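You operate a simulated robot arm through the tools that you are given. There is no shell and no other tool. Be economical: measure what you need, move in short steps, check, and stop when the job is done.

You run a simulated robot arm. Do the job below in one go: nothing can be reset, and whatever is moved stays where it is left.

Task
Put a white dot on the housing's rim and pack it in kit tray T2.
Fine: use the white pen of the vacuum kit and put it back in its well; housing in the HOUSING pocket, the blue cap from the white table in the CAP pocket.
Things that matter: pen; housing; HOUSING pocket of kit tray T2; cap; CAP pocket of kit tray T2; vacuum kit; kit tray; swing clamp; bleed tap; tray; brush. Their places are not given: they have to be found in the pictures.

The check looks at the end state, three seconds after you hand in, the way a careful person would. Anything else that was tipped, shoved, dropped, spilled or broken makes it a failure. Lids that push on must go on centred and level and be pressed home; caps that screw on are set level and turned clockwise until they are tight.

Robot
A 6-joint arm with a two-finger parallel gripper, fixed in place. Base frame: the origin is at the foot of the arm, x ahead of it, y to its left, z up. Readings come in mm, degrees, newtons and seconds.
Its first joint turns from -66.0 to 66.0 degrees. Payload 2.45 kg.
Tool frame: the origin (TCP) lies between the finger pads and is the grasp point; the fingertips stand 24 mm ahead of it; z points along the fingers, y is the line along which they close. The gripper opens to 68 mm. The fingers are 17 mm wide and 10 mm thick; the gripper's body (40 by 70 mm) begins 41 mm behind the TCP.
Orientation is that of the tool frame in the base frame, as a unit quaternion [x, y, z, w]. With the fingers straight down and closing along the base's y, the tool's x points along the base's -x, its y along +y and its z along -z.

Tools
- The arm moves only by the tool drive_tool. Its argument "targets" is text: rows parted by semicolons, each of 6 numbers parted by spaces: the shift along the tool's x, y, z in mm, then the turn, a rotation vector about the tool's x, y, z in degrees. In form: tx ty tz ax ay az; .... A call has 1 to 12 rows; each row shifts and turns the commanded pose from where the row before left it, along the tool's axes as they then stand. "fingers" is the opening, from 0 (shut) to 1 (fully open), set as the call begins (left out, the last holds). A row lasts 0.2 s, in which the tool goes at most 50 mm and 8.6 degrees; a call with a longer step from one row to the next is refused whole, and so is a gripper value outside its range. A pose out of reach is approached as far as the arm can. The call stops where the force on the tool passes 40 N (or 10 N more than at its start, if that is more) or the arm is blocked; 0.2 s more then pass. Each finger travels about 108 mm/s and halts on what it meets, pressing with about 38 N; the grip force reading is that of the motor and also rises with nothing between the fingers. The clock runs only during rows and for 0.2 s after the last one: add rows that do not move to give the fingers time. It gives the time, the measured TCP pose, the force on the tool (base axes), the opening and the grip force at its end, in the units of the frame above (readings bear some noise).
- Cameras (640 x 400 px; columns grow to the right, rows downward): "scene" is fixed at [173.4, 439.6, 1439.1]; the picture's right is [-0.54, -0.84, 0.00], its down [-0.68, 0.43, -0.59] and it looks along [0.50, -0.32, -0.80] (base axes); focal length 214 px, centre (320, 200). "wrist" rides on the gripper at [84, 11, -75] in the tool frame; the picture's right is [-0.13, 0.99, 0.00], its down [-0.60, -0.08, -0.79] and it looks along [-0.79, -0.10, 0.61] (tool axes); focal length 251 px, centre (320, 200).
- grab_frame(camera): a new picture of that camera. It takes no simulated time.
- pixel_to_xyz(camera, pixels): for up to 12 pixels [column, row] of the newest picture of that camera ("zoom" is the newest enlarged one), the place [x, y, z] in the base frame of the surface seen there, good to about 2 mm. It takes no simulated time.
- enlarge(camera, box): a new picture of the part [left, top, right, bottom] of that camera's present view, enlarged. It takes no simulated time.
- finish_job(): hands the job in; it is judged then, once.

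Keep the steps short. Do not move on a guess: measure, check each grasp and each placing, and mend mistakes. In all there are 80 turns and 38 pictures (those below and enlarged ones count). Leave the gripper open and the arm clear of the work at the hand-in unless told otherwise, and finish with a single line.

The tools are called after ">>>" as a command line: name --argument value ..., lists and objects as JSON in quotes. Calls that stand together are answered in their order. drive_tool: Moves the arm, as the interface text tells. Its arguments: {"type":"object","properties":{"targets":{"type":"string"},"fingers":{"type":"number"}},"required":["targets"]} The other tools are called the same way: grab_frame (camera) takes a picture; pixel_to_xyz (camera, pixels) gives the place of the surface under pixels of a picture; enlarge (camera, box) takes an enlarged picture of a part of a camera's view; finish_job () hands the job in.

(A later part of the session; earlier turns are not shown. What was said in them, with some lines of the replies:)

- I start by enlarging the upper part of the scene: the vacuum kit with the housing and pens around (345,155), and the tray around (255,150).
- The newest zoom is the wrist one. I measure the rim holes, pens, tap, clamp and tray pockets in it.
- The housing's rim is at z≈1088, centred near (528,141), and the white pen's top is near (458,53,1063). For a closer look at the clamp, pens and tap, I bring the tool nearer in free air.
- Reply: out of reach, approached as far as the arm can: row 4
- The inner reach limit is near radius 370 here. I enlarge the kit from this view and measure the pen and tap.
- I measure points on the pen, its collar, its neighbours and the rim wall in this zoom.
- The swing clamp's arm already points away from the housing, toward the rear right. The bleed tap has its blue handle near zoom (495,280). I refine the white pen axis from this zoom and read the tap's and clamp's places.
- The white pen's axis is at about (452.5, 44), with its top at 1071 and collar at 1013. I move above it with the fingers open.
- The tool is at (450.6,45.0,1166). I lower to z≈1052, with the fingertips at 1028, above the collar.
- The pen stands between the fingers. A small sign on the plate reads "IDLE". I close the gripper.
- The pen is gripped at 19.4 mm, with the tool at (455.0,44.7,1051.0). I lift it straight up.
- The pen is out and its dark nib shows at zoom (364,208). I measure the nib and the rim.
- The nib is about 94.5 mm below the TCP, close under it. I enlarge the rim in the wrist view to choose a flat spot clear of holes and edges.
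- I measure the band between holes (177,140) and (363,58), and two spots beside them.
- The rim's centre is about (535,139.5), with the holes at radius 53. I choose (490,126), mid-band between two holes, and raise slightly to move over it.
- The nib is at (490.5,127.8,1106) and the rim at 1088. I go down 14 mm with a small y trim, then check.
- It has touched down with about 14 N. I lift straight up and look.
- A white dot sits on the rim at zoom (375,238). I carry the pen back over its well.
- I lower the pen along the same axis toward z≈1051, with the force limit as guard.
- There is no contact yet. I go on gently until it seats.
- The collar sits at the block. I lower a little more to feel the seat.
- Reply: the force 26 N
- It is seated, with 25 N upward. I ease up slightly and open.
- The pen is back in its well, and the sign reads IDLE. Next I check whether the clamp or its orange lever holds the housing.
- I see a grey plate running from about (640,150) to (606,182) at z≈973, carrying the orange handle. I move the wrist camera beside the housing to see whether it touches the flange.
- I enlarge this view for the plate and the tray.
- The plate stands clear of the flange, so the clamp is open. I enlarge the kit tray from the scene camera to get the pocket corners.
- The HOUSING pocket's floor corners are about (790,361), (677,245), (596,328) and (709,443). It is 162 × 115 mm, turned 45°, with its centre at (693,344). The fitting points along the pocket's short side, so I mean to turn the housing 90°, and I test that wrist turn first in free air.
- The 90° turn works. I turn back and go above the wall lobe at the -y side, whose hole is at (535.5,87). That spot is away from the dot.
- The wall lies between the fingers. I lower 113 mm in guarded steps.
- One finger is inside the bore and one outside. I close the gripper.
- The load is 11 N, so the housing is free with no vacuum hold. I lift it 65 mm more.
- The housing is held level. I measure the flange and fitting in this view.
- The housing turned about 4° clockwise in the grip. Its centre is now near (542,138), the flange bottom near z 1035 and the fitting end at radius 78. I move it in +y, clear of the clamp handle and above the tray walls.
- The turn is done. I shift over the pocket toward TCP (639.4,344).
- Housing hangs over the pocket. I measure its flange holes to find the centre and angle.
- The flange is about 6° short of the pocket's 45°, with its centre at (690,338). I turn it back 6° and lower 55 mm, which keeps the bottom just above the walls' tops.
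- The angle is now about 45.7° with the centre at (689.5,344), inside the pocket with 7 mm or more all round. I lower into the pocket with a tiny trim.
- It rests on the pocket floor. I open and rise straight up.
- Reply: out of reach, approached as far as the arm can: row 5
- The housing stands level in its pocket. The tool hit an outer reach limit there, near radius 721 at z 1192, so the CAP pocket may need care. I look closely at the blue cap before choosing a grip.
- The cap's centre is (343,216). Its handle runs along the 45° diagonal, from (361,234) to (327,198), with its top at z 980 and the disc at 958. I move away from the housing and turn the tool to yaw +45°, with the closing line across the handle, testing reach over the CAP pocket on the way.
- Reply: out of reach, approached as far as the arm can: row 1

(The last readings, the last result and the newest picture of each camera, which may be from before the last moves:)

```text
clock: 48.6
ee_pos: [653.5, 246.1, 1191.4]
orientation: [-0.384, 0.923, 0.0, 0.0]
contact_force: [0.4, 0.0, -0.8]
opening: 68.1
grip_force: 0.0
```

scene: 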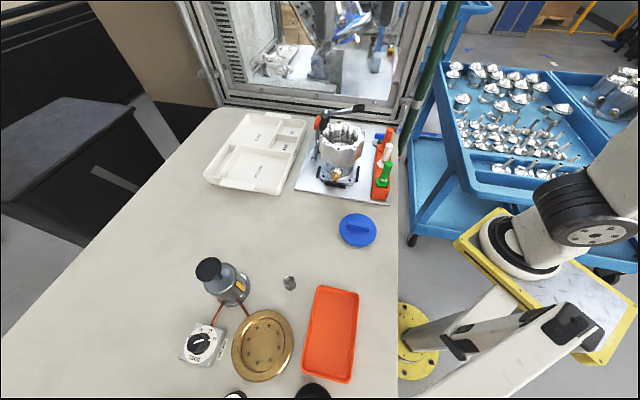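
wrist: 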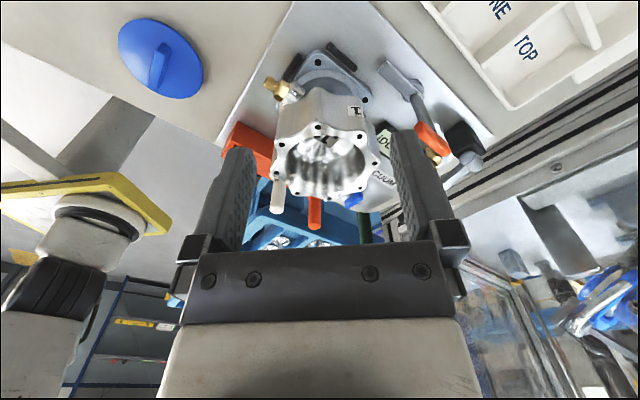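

Yaw is +45°. I test reach toward (836,280,1030), going around the housing.

>>> drive_tool --targets "-9.5 -31.2 20.3 0 0 0;-9.5 -31.2 20.3 0 0 0;-9.5 -31.2 20.3 0 0 0;-31 -2.8 25 0 0 0;-31 -2.8 25 0 0 0;-31 -2.8 25 0 0 0;-31 -2.8 25 0 0 0;0 0 0 0 0 0"

```text
clock: 50.4
ee_pos: [728.5, 228.4, 1048.3]
orientation: [-0.382, 0.924, 0.0, 0.0]
contact_force: [0.5, -0.2, -0.3]
opening: 68.0
grip_force: 0.1
out of reach, approached as far as the arm can: row 3, 4, 5, 6, 7
```

With the tool vertical the limit is radius 763, which is short of the CAP pocket at about 868. A tool tilted outward along the handle direction should reach. I rise clear, tilt 28° and test this in free air, staying above the housing and the clamp handle.

>>> drive_tool --targets "8 0 -34 0 0 0;3 14 -34 0 0 0;0 28 -34 0 0 0;0 0 -15 0 0 0;0 0 0 0 -7 0;0 0 0 0 -7 0;0 0 0 0 -7 0;0 0 0 0 -7 0;0 0 0 0 0 0"

```text
clock: 52.4
ee_pos: [760.6, 275.5, 1201.4]
orientation: [-0.372, 0.896, 0.094, 0.223]
contact_force: [0.3, -1.0, -0.3]
opening: 68.0
grip_force: 0.0
out of reach, approached as far as the arm can: row 2, 5, 6, 7, 8
```

The tilt was reached, but the arm settled at (760.6,275.5,1201). From here I go down toward (818,290,1040), clear of the housing and the clamp.

>>> drive_tool --targets "7.7 -7.5 41.5 0 0 0;7.7 -7.5 41.5 0 0 0;7.7 -7.5 41.5 0 0 0;7.7 -7.5 41.4 0 0 0;0 0 0 0 0 0"

```text
clock: 53.6
ee_pos: [790.4, 280.8, 1056.1]
orientation: [-0.371, 0.896, 0.092, 0.225]
contact_force: [0.0, 0.3, 0.2]
opening: 68.1
grip_force: 0.0
out of reach, approached as far as the arm can: row 2, 3, 4
```

With a 28° tilt I reached radius 839 at z 1056, so about 34° is needed. Plan: pick the cap with the tool tilted inward along the handle, then place it with the tool facing about and tilted outward, so the cap ends level. First I untilt while retreating upward and go above the cap.

>>> drive_tool --targets "-3.2 0 -37.9 0 7 0;12.6 0 -37 0 7 0;28 0 -32.7 0 7 0;32.9 0 -19.2 0 7 0;0 0 0 0 0 0"

```text
clock: 54.8
ee_pos: [703.2, 198.9, 1160.7]
orientation: [-0.383, 0.924, 0.0, -0.001]
contact_force: [0.0, 0.7, -0.1]
opening: 68.1
grip_force: 0.0
out of reach, approached as far as the arm can: row 1
```

Now vertical at (703,199,1161). I cross above everything to the cap.

>>> drive_tool --targets "27 29.6 0 0 0 0;27 29.6 0 0 0 0;27 29.6 0 0 0 0;27 29.6 0 0 0 0;27 29.6 0 0 0 0;27 29.6 0 0 0 0;27 29.6 0 0 0 0;27 29.6 0 0 0 0;27 29.6 0 0 0 0;0 0 0 0 0 0"

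```text
clock: 57.0
ee_pos: [343.6, 216.0, 1156.8]
orientation: [-0.382, 0.924, 0.0, -0.001]
contact_force: [-0.7, 1.1, -0.1]
opening: 68.0
grip_force: 0.0
```

I'm over the cap. I tilt the tool 34°, with the fingertips toward the robot.

>>> drive_tool --targets "0 0 0 0 8.5 0;0 0 0 0 8.5 0;0 0 0 0 8.5 0;0 0 0 0 8.5 0;0 0 0 0 0 0"

```text
clock: 58.2
ee_pos: [344.2, 216.4, 1160.8]
orientation: [-0.366, 0.884, -0.112, -0.27]
contact_force: [0.4, -0.9, 0.8]
opening: 68.0
grip_force: 0.0
```

The tilt was reached. I descend toward the handle, stopping about 16 mm short of the grip height.

>>> drive_tool --targets "-24 0 31 0 0 0;-24 0 31 0 0 0;-24 0 31 0 0 0;-24 0 31 0 0 0;0 0 0 0 0 0"

>>> enlarge --camera "scene" --box '[310, 170, 410, 270]'

```text
clock: 59.4
ee_pos: [351.6, 222.5, 1003.7]
orientation: [-0.365, 0.884, -0.112, -0.27]
contact_force: [-0.2, 0.4, 0.2]
opening: 68.0
grip_force: 0.0
```

```text
4.00 times, centred on (360, 220) of scene
```

zoom: 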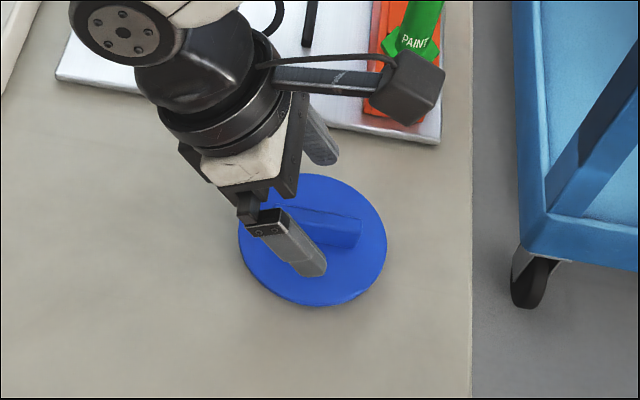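

The fingers straddle the handle. I go down 14 mm more in small guarded steps.

>>> drive_tool --targets "-3.5 0 4.5 0 0 0;-3 0 4 0 0 0;-2.5 0 3.1 0 0 0;0 0 0 0 0 0"

>>> drive_tool --targets "0 0 0 0 0 0;0 0 0 0 0 0;0 0 0 0 0 0" --fingers 0

```text
clock: 60.4
ee_pos: [352.1, 222.9, 989.4]
orientation: [-0.366, 0.883, -0.113, -0.27]
contact_force: [-0.9, -0.4, 0.3]
opening: 67.9
grip_force: 0.2
```

```text
clock: 61.2
ee_pos: [352.3, 223.2, 988.8]
orientation: [-0.366, 0.884, -0.112, -0.27]
contact_force: [-0.2, -0.4, -0.2]
opening: 10.6
grip_force: 32.0
```

The handle is gripped at 10.6 mm. I lift straight up 165 mm and check.

>>> drive_tool --targets "5.6 0 -8.3 0 0 0;16.8 0 -24.9 0 0 0;19 0 -28.2 0 0 0;19 0 -28.2 0 0 0;19 0 -28.2 0 0 0;14 0 -20.7 0 0 0;0 0 0 0 0 0"

>>> enlarge --camera "scene" --box '[300, 130, 430, 270]'

```text
clock: 62.8
ee_pos: [350.4, 222.4, 1156.4]
orientation: [-0.367, 0.884, -0.112, -0.269]
contact_force: [0.6, 0.5, -0.2]
opening: 10.7
grip_force: 32.3
```

```text
2.86 times, centred on (365, 200) of scene
```

zoom: 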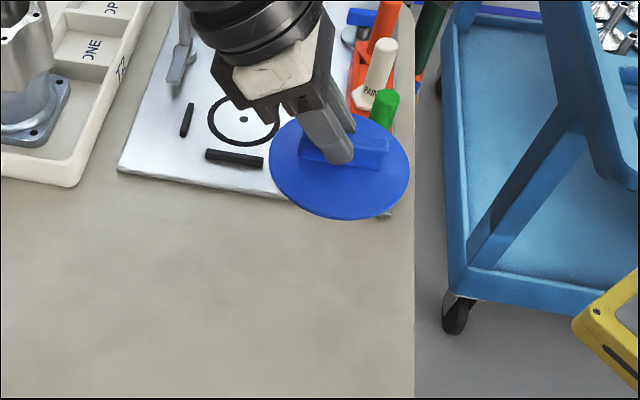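

The cap is held level. I bring the tool upright and carry the cap to a high staging place near (580,210,1206).

>>> drive_tool --targets "0 0 0 0 -8.5 0;0 0 0 0 -8.5 0;0 0 0 0 -8.5 0;0 0 0 0 -8.5 0;-15 -16 -12 0 0 0;-26 -29 -10 0 0 0;-28 -31 -10 0 0 0;-28 -31 -10 0 0 0;-28 -31 -5 0 0 0;-28 -31 0 0 0 0;0 0 0 0 0 0"

>>> drive_tool --targets "0 0 0 0 0 8.5;0 0 0 0 0 8.5;0 0 0 0 0 8.5;0 0 0 0 0 8.5;0 0 0 0 0 8.5;0 0 0 0 0 8.5;0 0 0 0 0 8.5;0 0 0 0 0 8.5;0 0 0 0 0 8.5;0 0 0 0 0 8.5;0 0 0 0 0 8.5;0 0 0 0 0 8.5"

>>> drive_tool --targets "0 0 0 0 0 8.5;0 0 0 0 0 8.5;0 0 0 0 0 8.5;0 0 0 0 0 8.5;0 0 0 0 0 8.5;0 0 0 0 0 8.5;0 0 0 0 0 8.5;0 0 0 0 0 8.5;0 0 0 0 0 8.5;0 0 0 0 0 8.5;0 0 0 0 0 8;0 0 0 0 0 0"

```text
clock: 65.2
ee_pos: [581.1, 210.0, 1204.0]
orientation: [-0.383, 0.924, 0.0, 0.0]
contact_force: [-0.1, 0.1, -0.3]
opening: 10.8
grip_force: 32.1
```

```text
clock: 67.8
ee_pos: [580.1, 211.5, 1203.0]
orientation: [0.479, 0.878, 0.0, 0.0]
contact_force: [0.5, -0.5, -1.5]
opening: 10.8
grip_force: 31.6
```

```text
clock: 70.4
ee_pos: [583.7, 202.4, 1203.0]
orientation: [0.965, 0.261, 0.0, -0.004]
contact_force: [-0.6, 0.1, -0.2]
opening: 10.9
grip_force: 31.8
out of reach, approached as far as the arm can: row 11
```

The tool now faces about, with its x pointing outward at 30° and near a joint limit. I turn back 8° for margin and move to (690,190,1185). From there I go outward and down while tilting, well clear of the housing.

>>> drive_tool --targets "0 0 0 0 0 -8;25.5 25.8 6 0 0 0;25.5 25.8 6 0 0 0;25.5 25.8 6 0 0 0;0 0 0 0 0 0"

```text
clock: 71.6
ee_pos: [691.6, 187.0, 1185.2]
orientation: [0.946, 0.325, -0.001, 0.0]
contact_force: [-0.3, -0.7, -0.6]
opening: 10.9
grip_force: 31.2
```

>>> drive_tool --targets "34.5 6 20 0 8.5 0;31.9 1.7 30 0 8.5 0;26.7 -5.3 39.5 0 8.5 0;13.3 -4.6 45.2 0 8.5 0;0 0 0 0 0 0"

>>> enlarge --camera "scene" --box '[200, 60, 330, 200]'

```text
clock: 72.8
ee_pos: [799.4, 278.3, 1075.1]
orientation: [0.904, 0.311, 0.277, -0.096]
contact_force: [0.0, 0.0, 0.0]
opening: 10.6
grip_force: 32.0
```

```text
2.86 times, centred on (265, 130) of scene
```

zoom: 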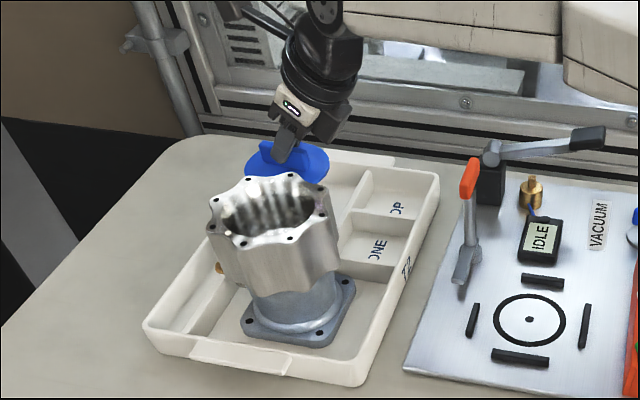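

The pose was reached exactly, and the cap hangs level over the CAP pocket. By the measured walls its centre, about (807.5,285), should move +10,+10 for even clearance. I shift and lower 37 mm.

>>> drive_tool --targets "-4.5 -0.8 19.2 0 0 0;-4.6 -0.9 19.3 0 0 0;0 0 0 0 0 0"

>>> enlarge --camera "scene" --box '[230, 80, 310, 160]'

```text
clock: 73.6
ee_pos: [807.6, 286.8, 1036.7]
orientation: [0.904, 0.312, 0.277, -0.096]
contact_force: [0.6, 0.6, 0.1]
opening: 11.0
grip_force: 31.6
```

```text
5.00 times, centred on (270, 120) of scene
```

zoom: 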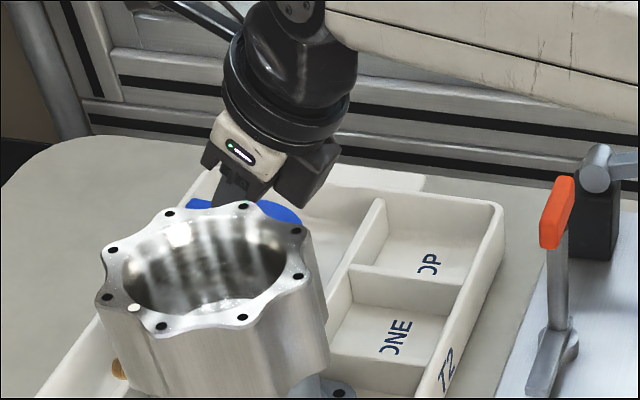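

The cap's right edge shows at (302,222), and the dot shows on the rim at (133,308). I measure the cap edge and the divider.

>>> pixel_to_xyz --camera "zoom" --pixels '[[300, 221], [295, 212], [280, 205], [270, 210], [195, 205], [355, 255], [380, 205], [335, 285], [345, 240]]'

```text
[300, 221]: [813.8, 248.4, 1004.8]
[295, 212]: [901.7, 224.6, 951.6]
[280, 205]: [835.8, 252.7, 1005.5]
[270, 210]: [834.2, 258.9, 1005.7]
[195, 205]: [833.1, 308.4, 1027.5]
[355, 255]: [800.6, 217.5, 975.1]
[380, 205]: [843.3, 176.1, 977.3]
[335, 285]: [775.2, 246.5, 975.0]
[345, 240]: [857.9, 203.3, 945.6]
```

Cap centre is at about (815.7,293), with 14 mm or more to the walls and its bottom at about z 987. I lower 37 mm straight down, guarded.

>>> drive_tool --targets "-6.7 0 9.95 0 0 0;-6.7 0 9.95 0 0 0;-5.6 0 8.3 0 0 0;-1.7 0 2.5 0 0 0;0 0 0 0 0 0"

>>> drive_tool --targets "-0.6 0 0.9 0 0 0;-0.6 0 0.9 0 0 0;0 0 0 0 0 0"

```text
clock: 74.8
ee_pos: [810.9, 285.7, 999.9]
orientation: [0.904, 0.312, 0.276, -0.095]
contact_force: [0.7, 0.6, 0.1]
opening: 10.6
grip_force: 31.8
```

```text
clock: 75.6
ee_pos: [809.9, 285.5, 998.3]
orientation: [0.904, 0.311, 0.277, -0.095]
contact_force: [-0.3, 0.2, 0.3]
opening: 10.7
grip_force: 31.8
```

>>> drive_tool --targets "-0.5 0 0.8 0 0 0;-0.5 0 0.8 0 0 0;0 0 0 0 0 0"

>>> drive_tool --targets "-0.5 0 0.8 0 0 0;-0.5 0 0.8 0 0 0;0 0 0 0 0 0"

```text
clock: 76.4
ee_pos: [808.8, 284.9, 996.3]
orientation: [0.904, 0.311, 0.277, -0.095]
contact_force: [-0.3, 0.3, -0.1]
opening: 10.9
grip_force: 32.3
```

```text
clock: 77.2
ee_pos: [809.8, 286.8, 996.3]
orientation: [0.904, 0.312, 0.276, -0.096]
contact_force: [0.8, -0.3, 0.1]
opening: 10.7
grip_force: 32.0
```

>>> drive_tool --targets "-0.5 0 0.8 0 0 0;-0.5 0 0.8 0 0 0;0 0 0 0 0 0"

```text
clock: 78.0
ee_pos: [810.2, 285.2, 995.2]
orientation: [0.904, 0.311, 0.278, -0.096]
contact_force: [0.7, 0.5, 1.8]
opening: 11.0
grip_force: 31.7
```

It touches at z 995, as predicted. I open halfway, which clears the handle and the walls, and withdraw up with the fingers' slope.

>>> drive_tool --targets "0 0 0 0 0 0;0 0 0 0 0 0;0 0 0 0 0 0" --fingers 0.5

>>> drive_tool --targets "5.6 0 -8.3 0 0 0;16.8 0 -24.9 0 0 0;16.8 0 -24.9 0 0 0;0 0 0 0 0 0"

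```text
clock: 78.8
ee_pos: [809.5, 286.4, 993.5]
orientation: [0.904, 0.312, 0.276, -0.095]
contact_force: [0.5, 0.3, 0.1]
opening: 34.3
grip_force: 0.0
```

```text
clock: 79.8
ee_pos: [809.7, 284.7, 1063.8]
orientation: [0.904, 0.312, 0.277, -0.095]
contact_force: [0.7, -0.6, 0.0]
opening: 34.0
grip_force: 0.0
```

I retreat along the reverse path to an upright pose clear of the work, opening fully at the end.

>>> drive_tool --targets "-5.5 0 -16.9 0 0 0;-6.5 4.6 -46.6 0 -8.5 0;-20.6 5.3 -43.1 0 -8.5 0;-27.1 -2.7 -34.4 0 -8.5 0;-31.1 -7 -24.9 0 -8.5 0;-25 -27 -5 0 0 0;-25 -27 -5 0 0 0;-25 -27 -5 0 0 0;-25 -27 0 0 0 0;-25 -27 0 0 0 0;0 0 0 0 0 0"

>>> drive_tool --targets "0 0 0 0 0 0;0 0 0 0 0 0" --fingers 1

>>> grab_frame --camera "scene"

```text
clock: 82.2
ee_pos: [506.9, 220.4, 1198.9]
orientation: [0.946, 0.325, -0.001, 0.0]
contact_force: [1.2, 0.3, -0.1]
opening: 34.1
grip_force: 0.0
```

```text
clock: 82.8
ee_pos: [509.6, 220.6, 1199.4]
orientation: [0.945, 0.326, 0.0, -0.001]
contact_force: [0.0, 0.3, 0.1]
opening: 67.9
grip_force: 0.0
```

```text
2 pictures are left
```

scene: 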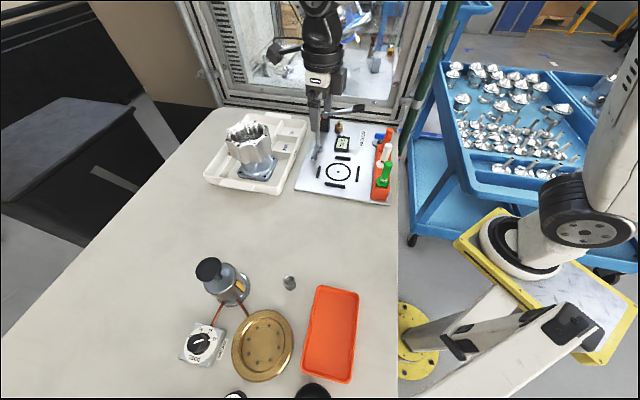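

Everything else is in place. The cap is hidden behind the housing, so I enlarge that part to check it.

>>> enlarge --camera "scene" --box '[215, 95, 315, 195]'

```text
4.00 times, centred on (265, 145) of scene
```

zoom: 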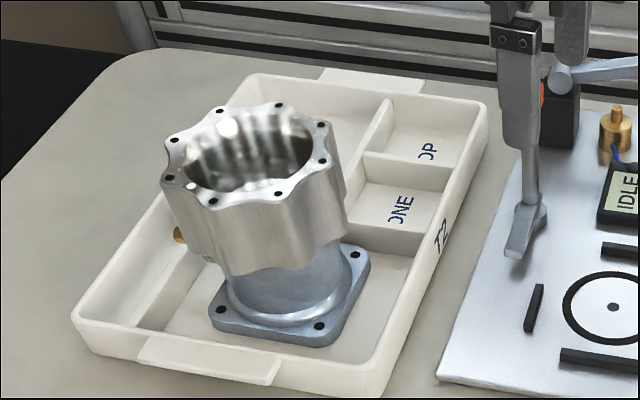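

The cap lies just behind the housing in this view. I turn the wrist back to look at it directly with its camera.

>>> drive_tool --targets "0 0 0 0 0 -8.5;0 0 0 0 0 -8.5;0 0 0 0 0 -8.5;0 0 0 0 0 -8.5;0 0 0 0 0 -8.5;0 0 0 0 0 -8.5;0 0 0 0 0 -8.5;0 0 0 0 0 -8.5;0 0 0 0 0 -8.5;0 0 0 0 0 -8.5;0 0 0 0 0 -8.5;0 0 0 0 0 -8.5"

>>> drive_tool --targets "0 0 0 0 0 -8.5;0 0 0 0 0 -8.5;0 0 0 0 0 -8.5;0 0 0 0 0 -8.5;0 0 0 0 0 -8.5;0 0 0 0 0 -8.5;0 0 0 0 0 -4;0 -30 0 0 0 0;0 0 0 0 0 0"

>>> enlarge --camera "wrist" --box '[200, 80, 460, 240]'

```text
clock: 85.4
ee_pos: [508.2, 220.0, 1199.7]
orientation: [0.34, 0.94, 0.0, 0.0]
contact_force: [0.1, 0.5, -0.7]
opening: 68.1
grip_force: 0.0
```

```text
clock: 87.4
ee_pos: [517.5, 190.3, 1199.8]
orientation: [-0.131, 0.991, 0.0, 0.0]
contact_force: [0.8, -0.5, -0.1]
opening: 67.9
grip_force: 0.1
```

```text
2.46 times, centred on (330, 160) of wrist
```

zoom: 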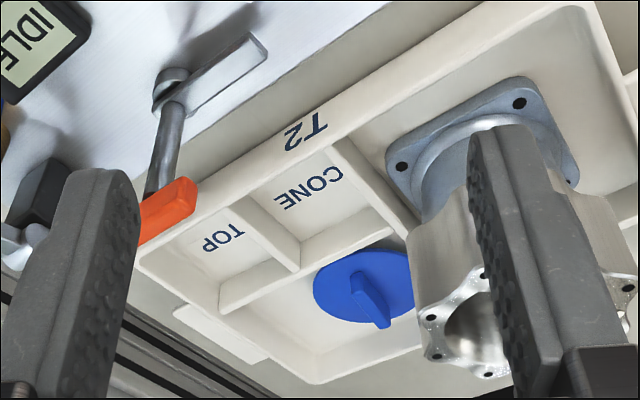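

The cap lies flat in the CAP pocket and the housing is in its own pocket. The dot is on the rim and the pen is back in its well. The gripper is open and clear, so I hand in.

>>> finish_job

```text
The job is handed in.
```

The housing has a white dot on its rim and stands in T2's HOUSING pocket, the blue cap lies flat in the CAP pocket, the white pen is back in its well, and the job is handed in.
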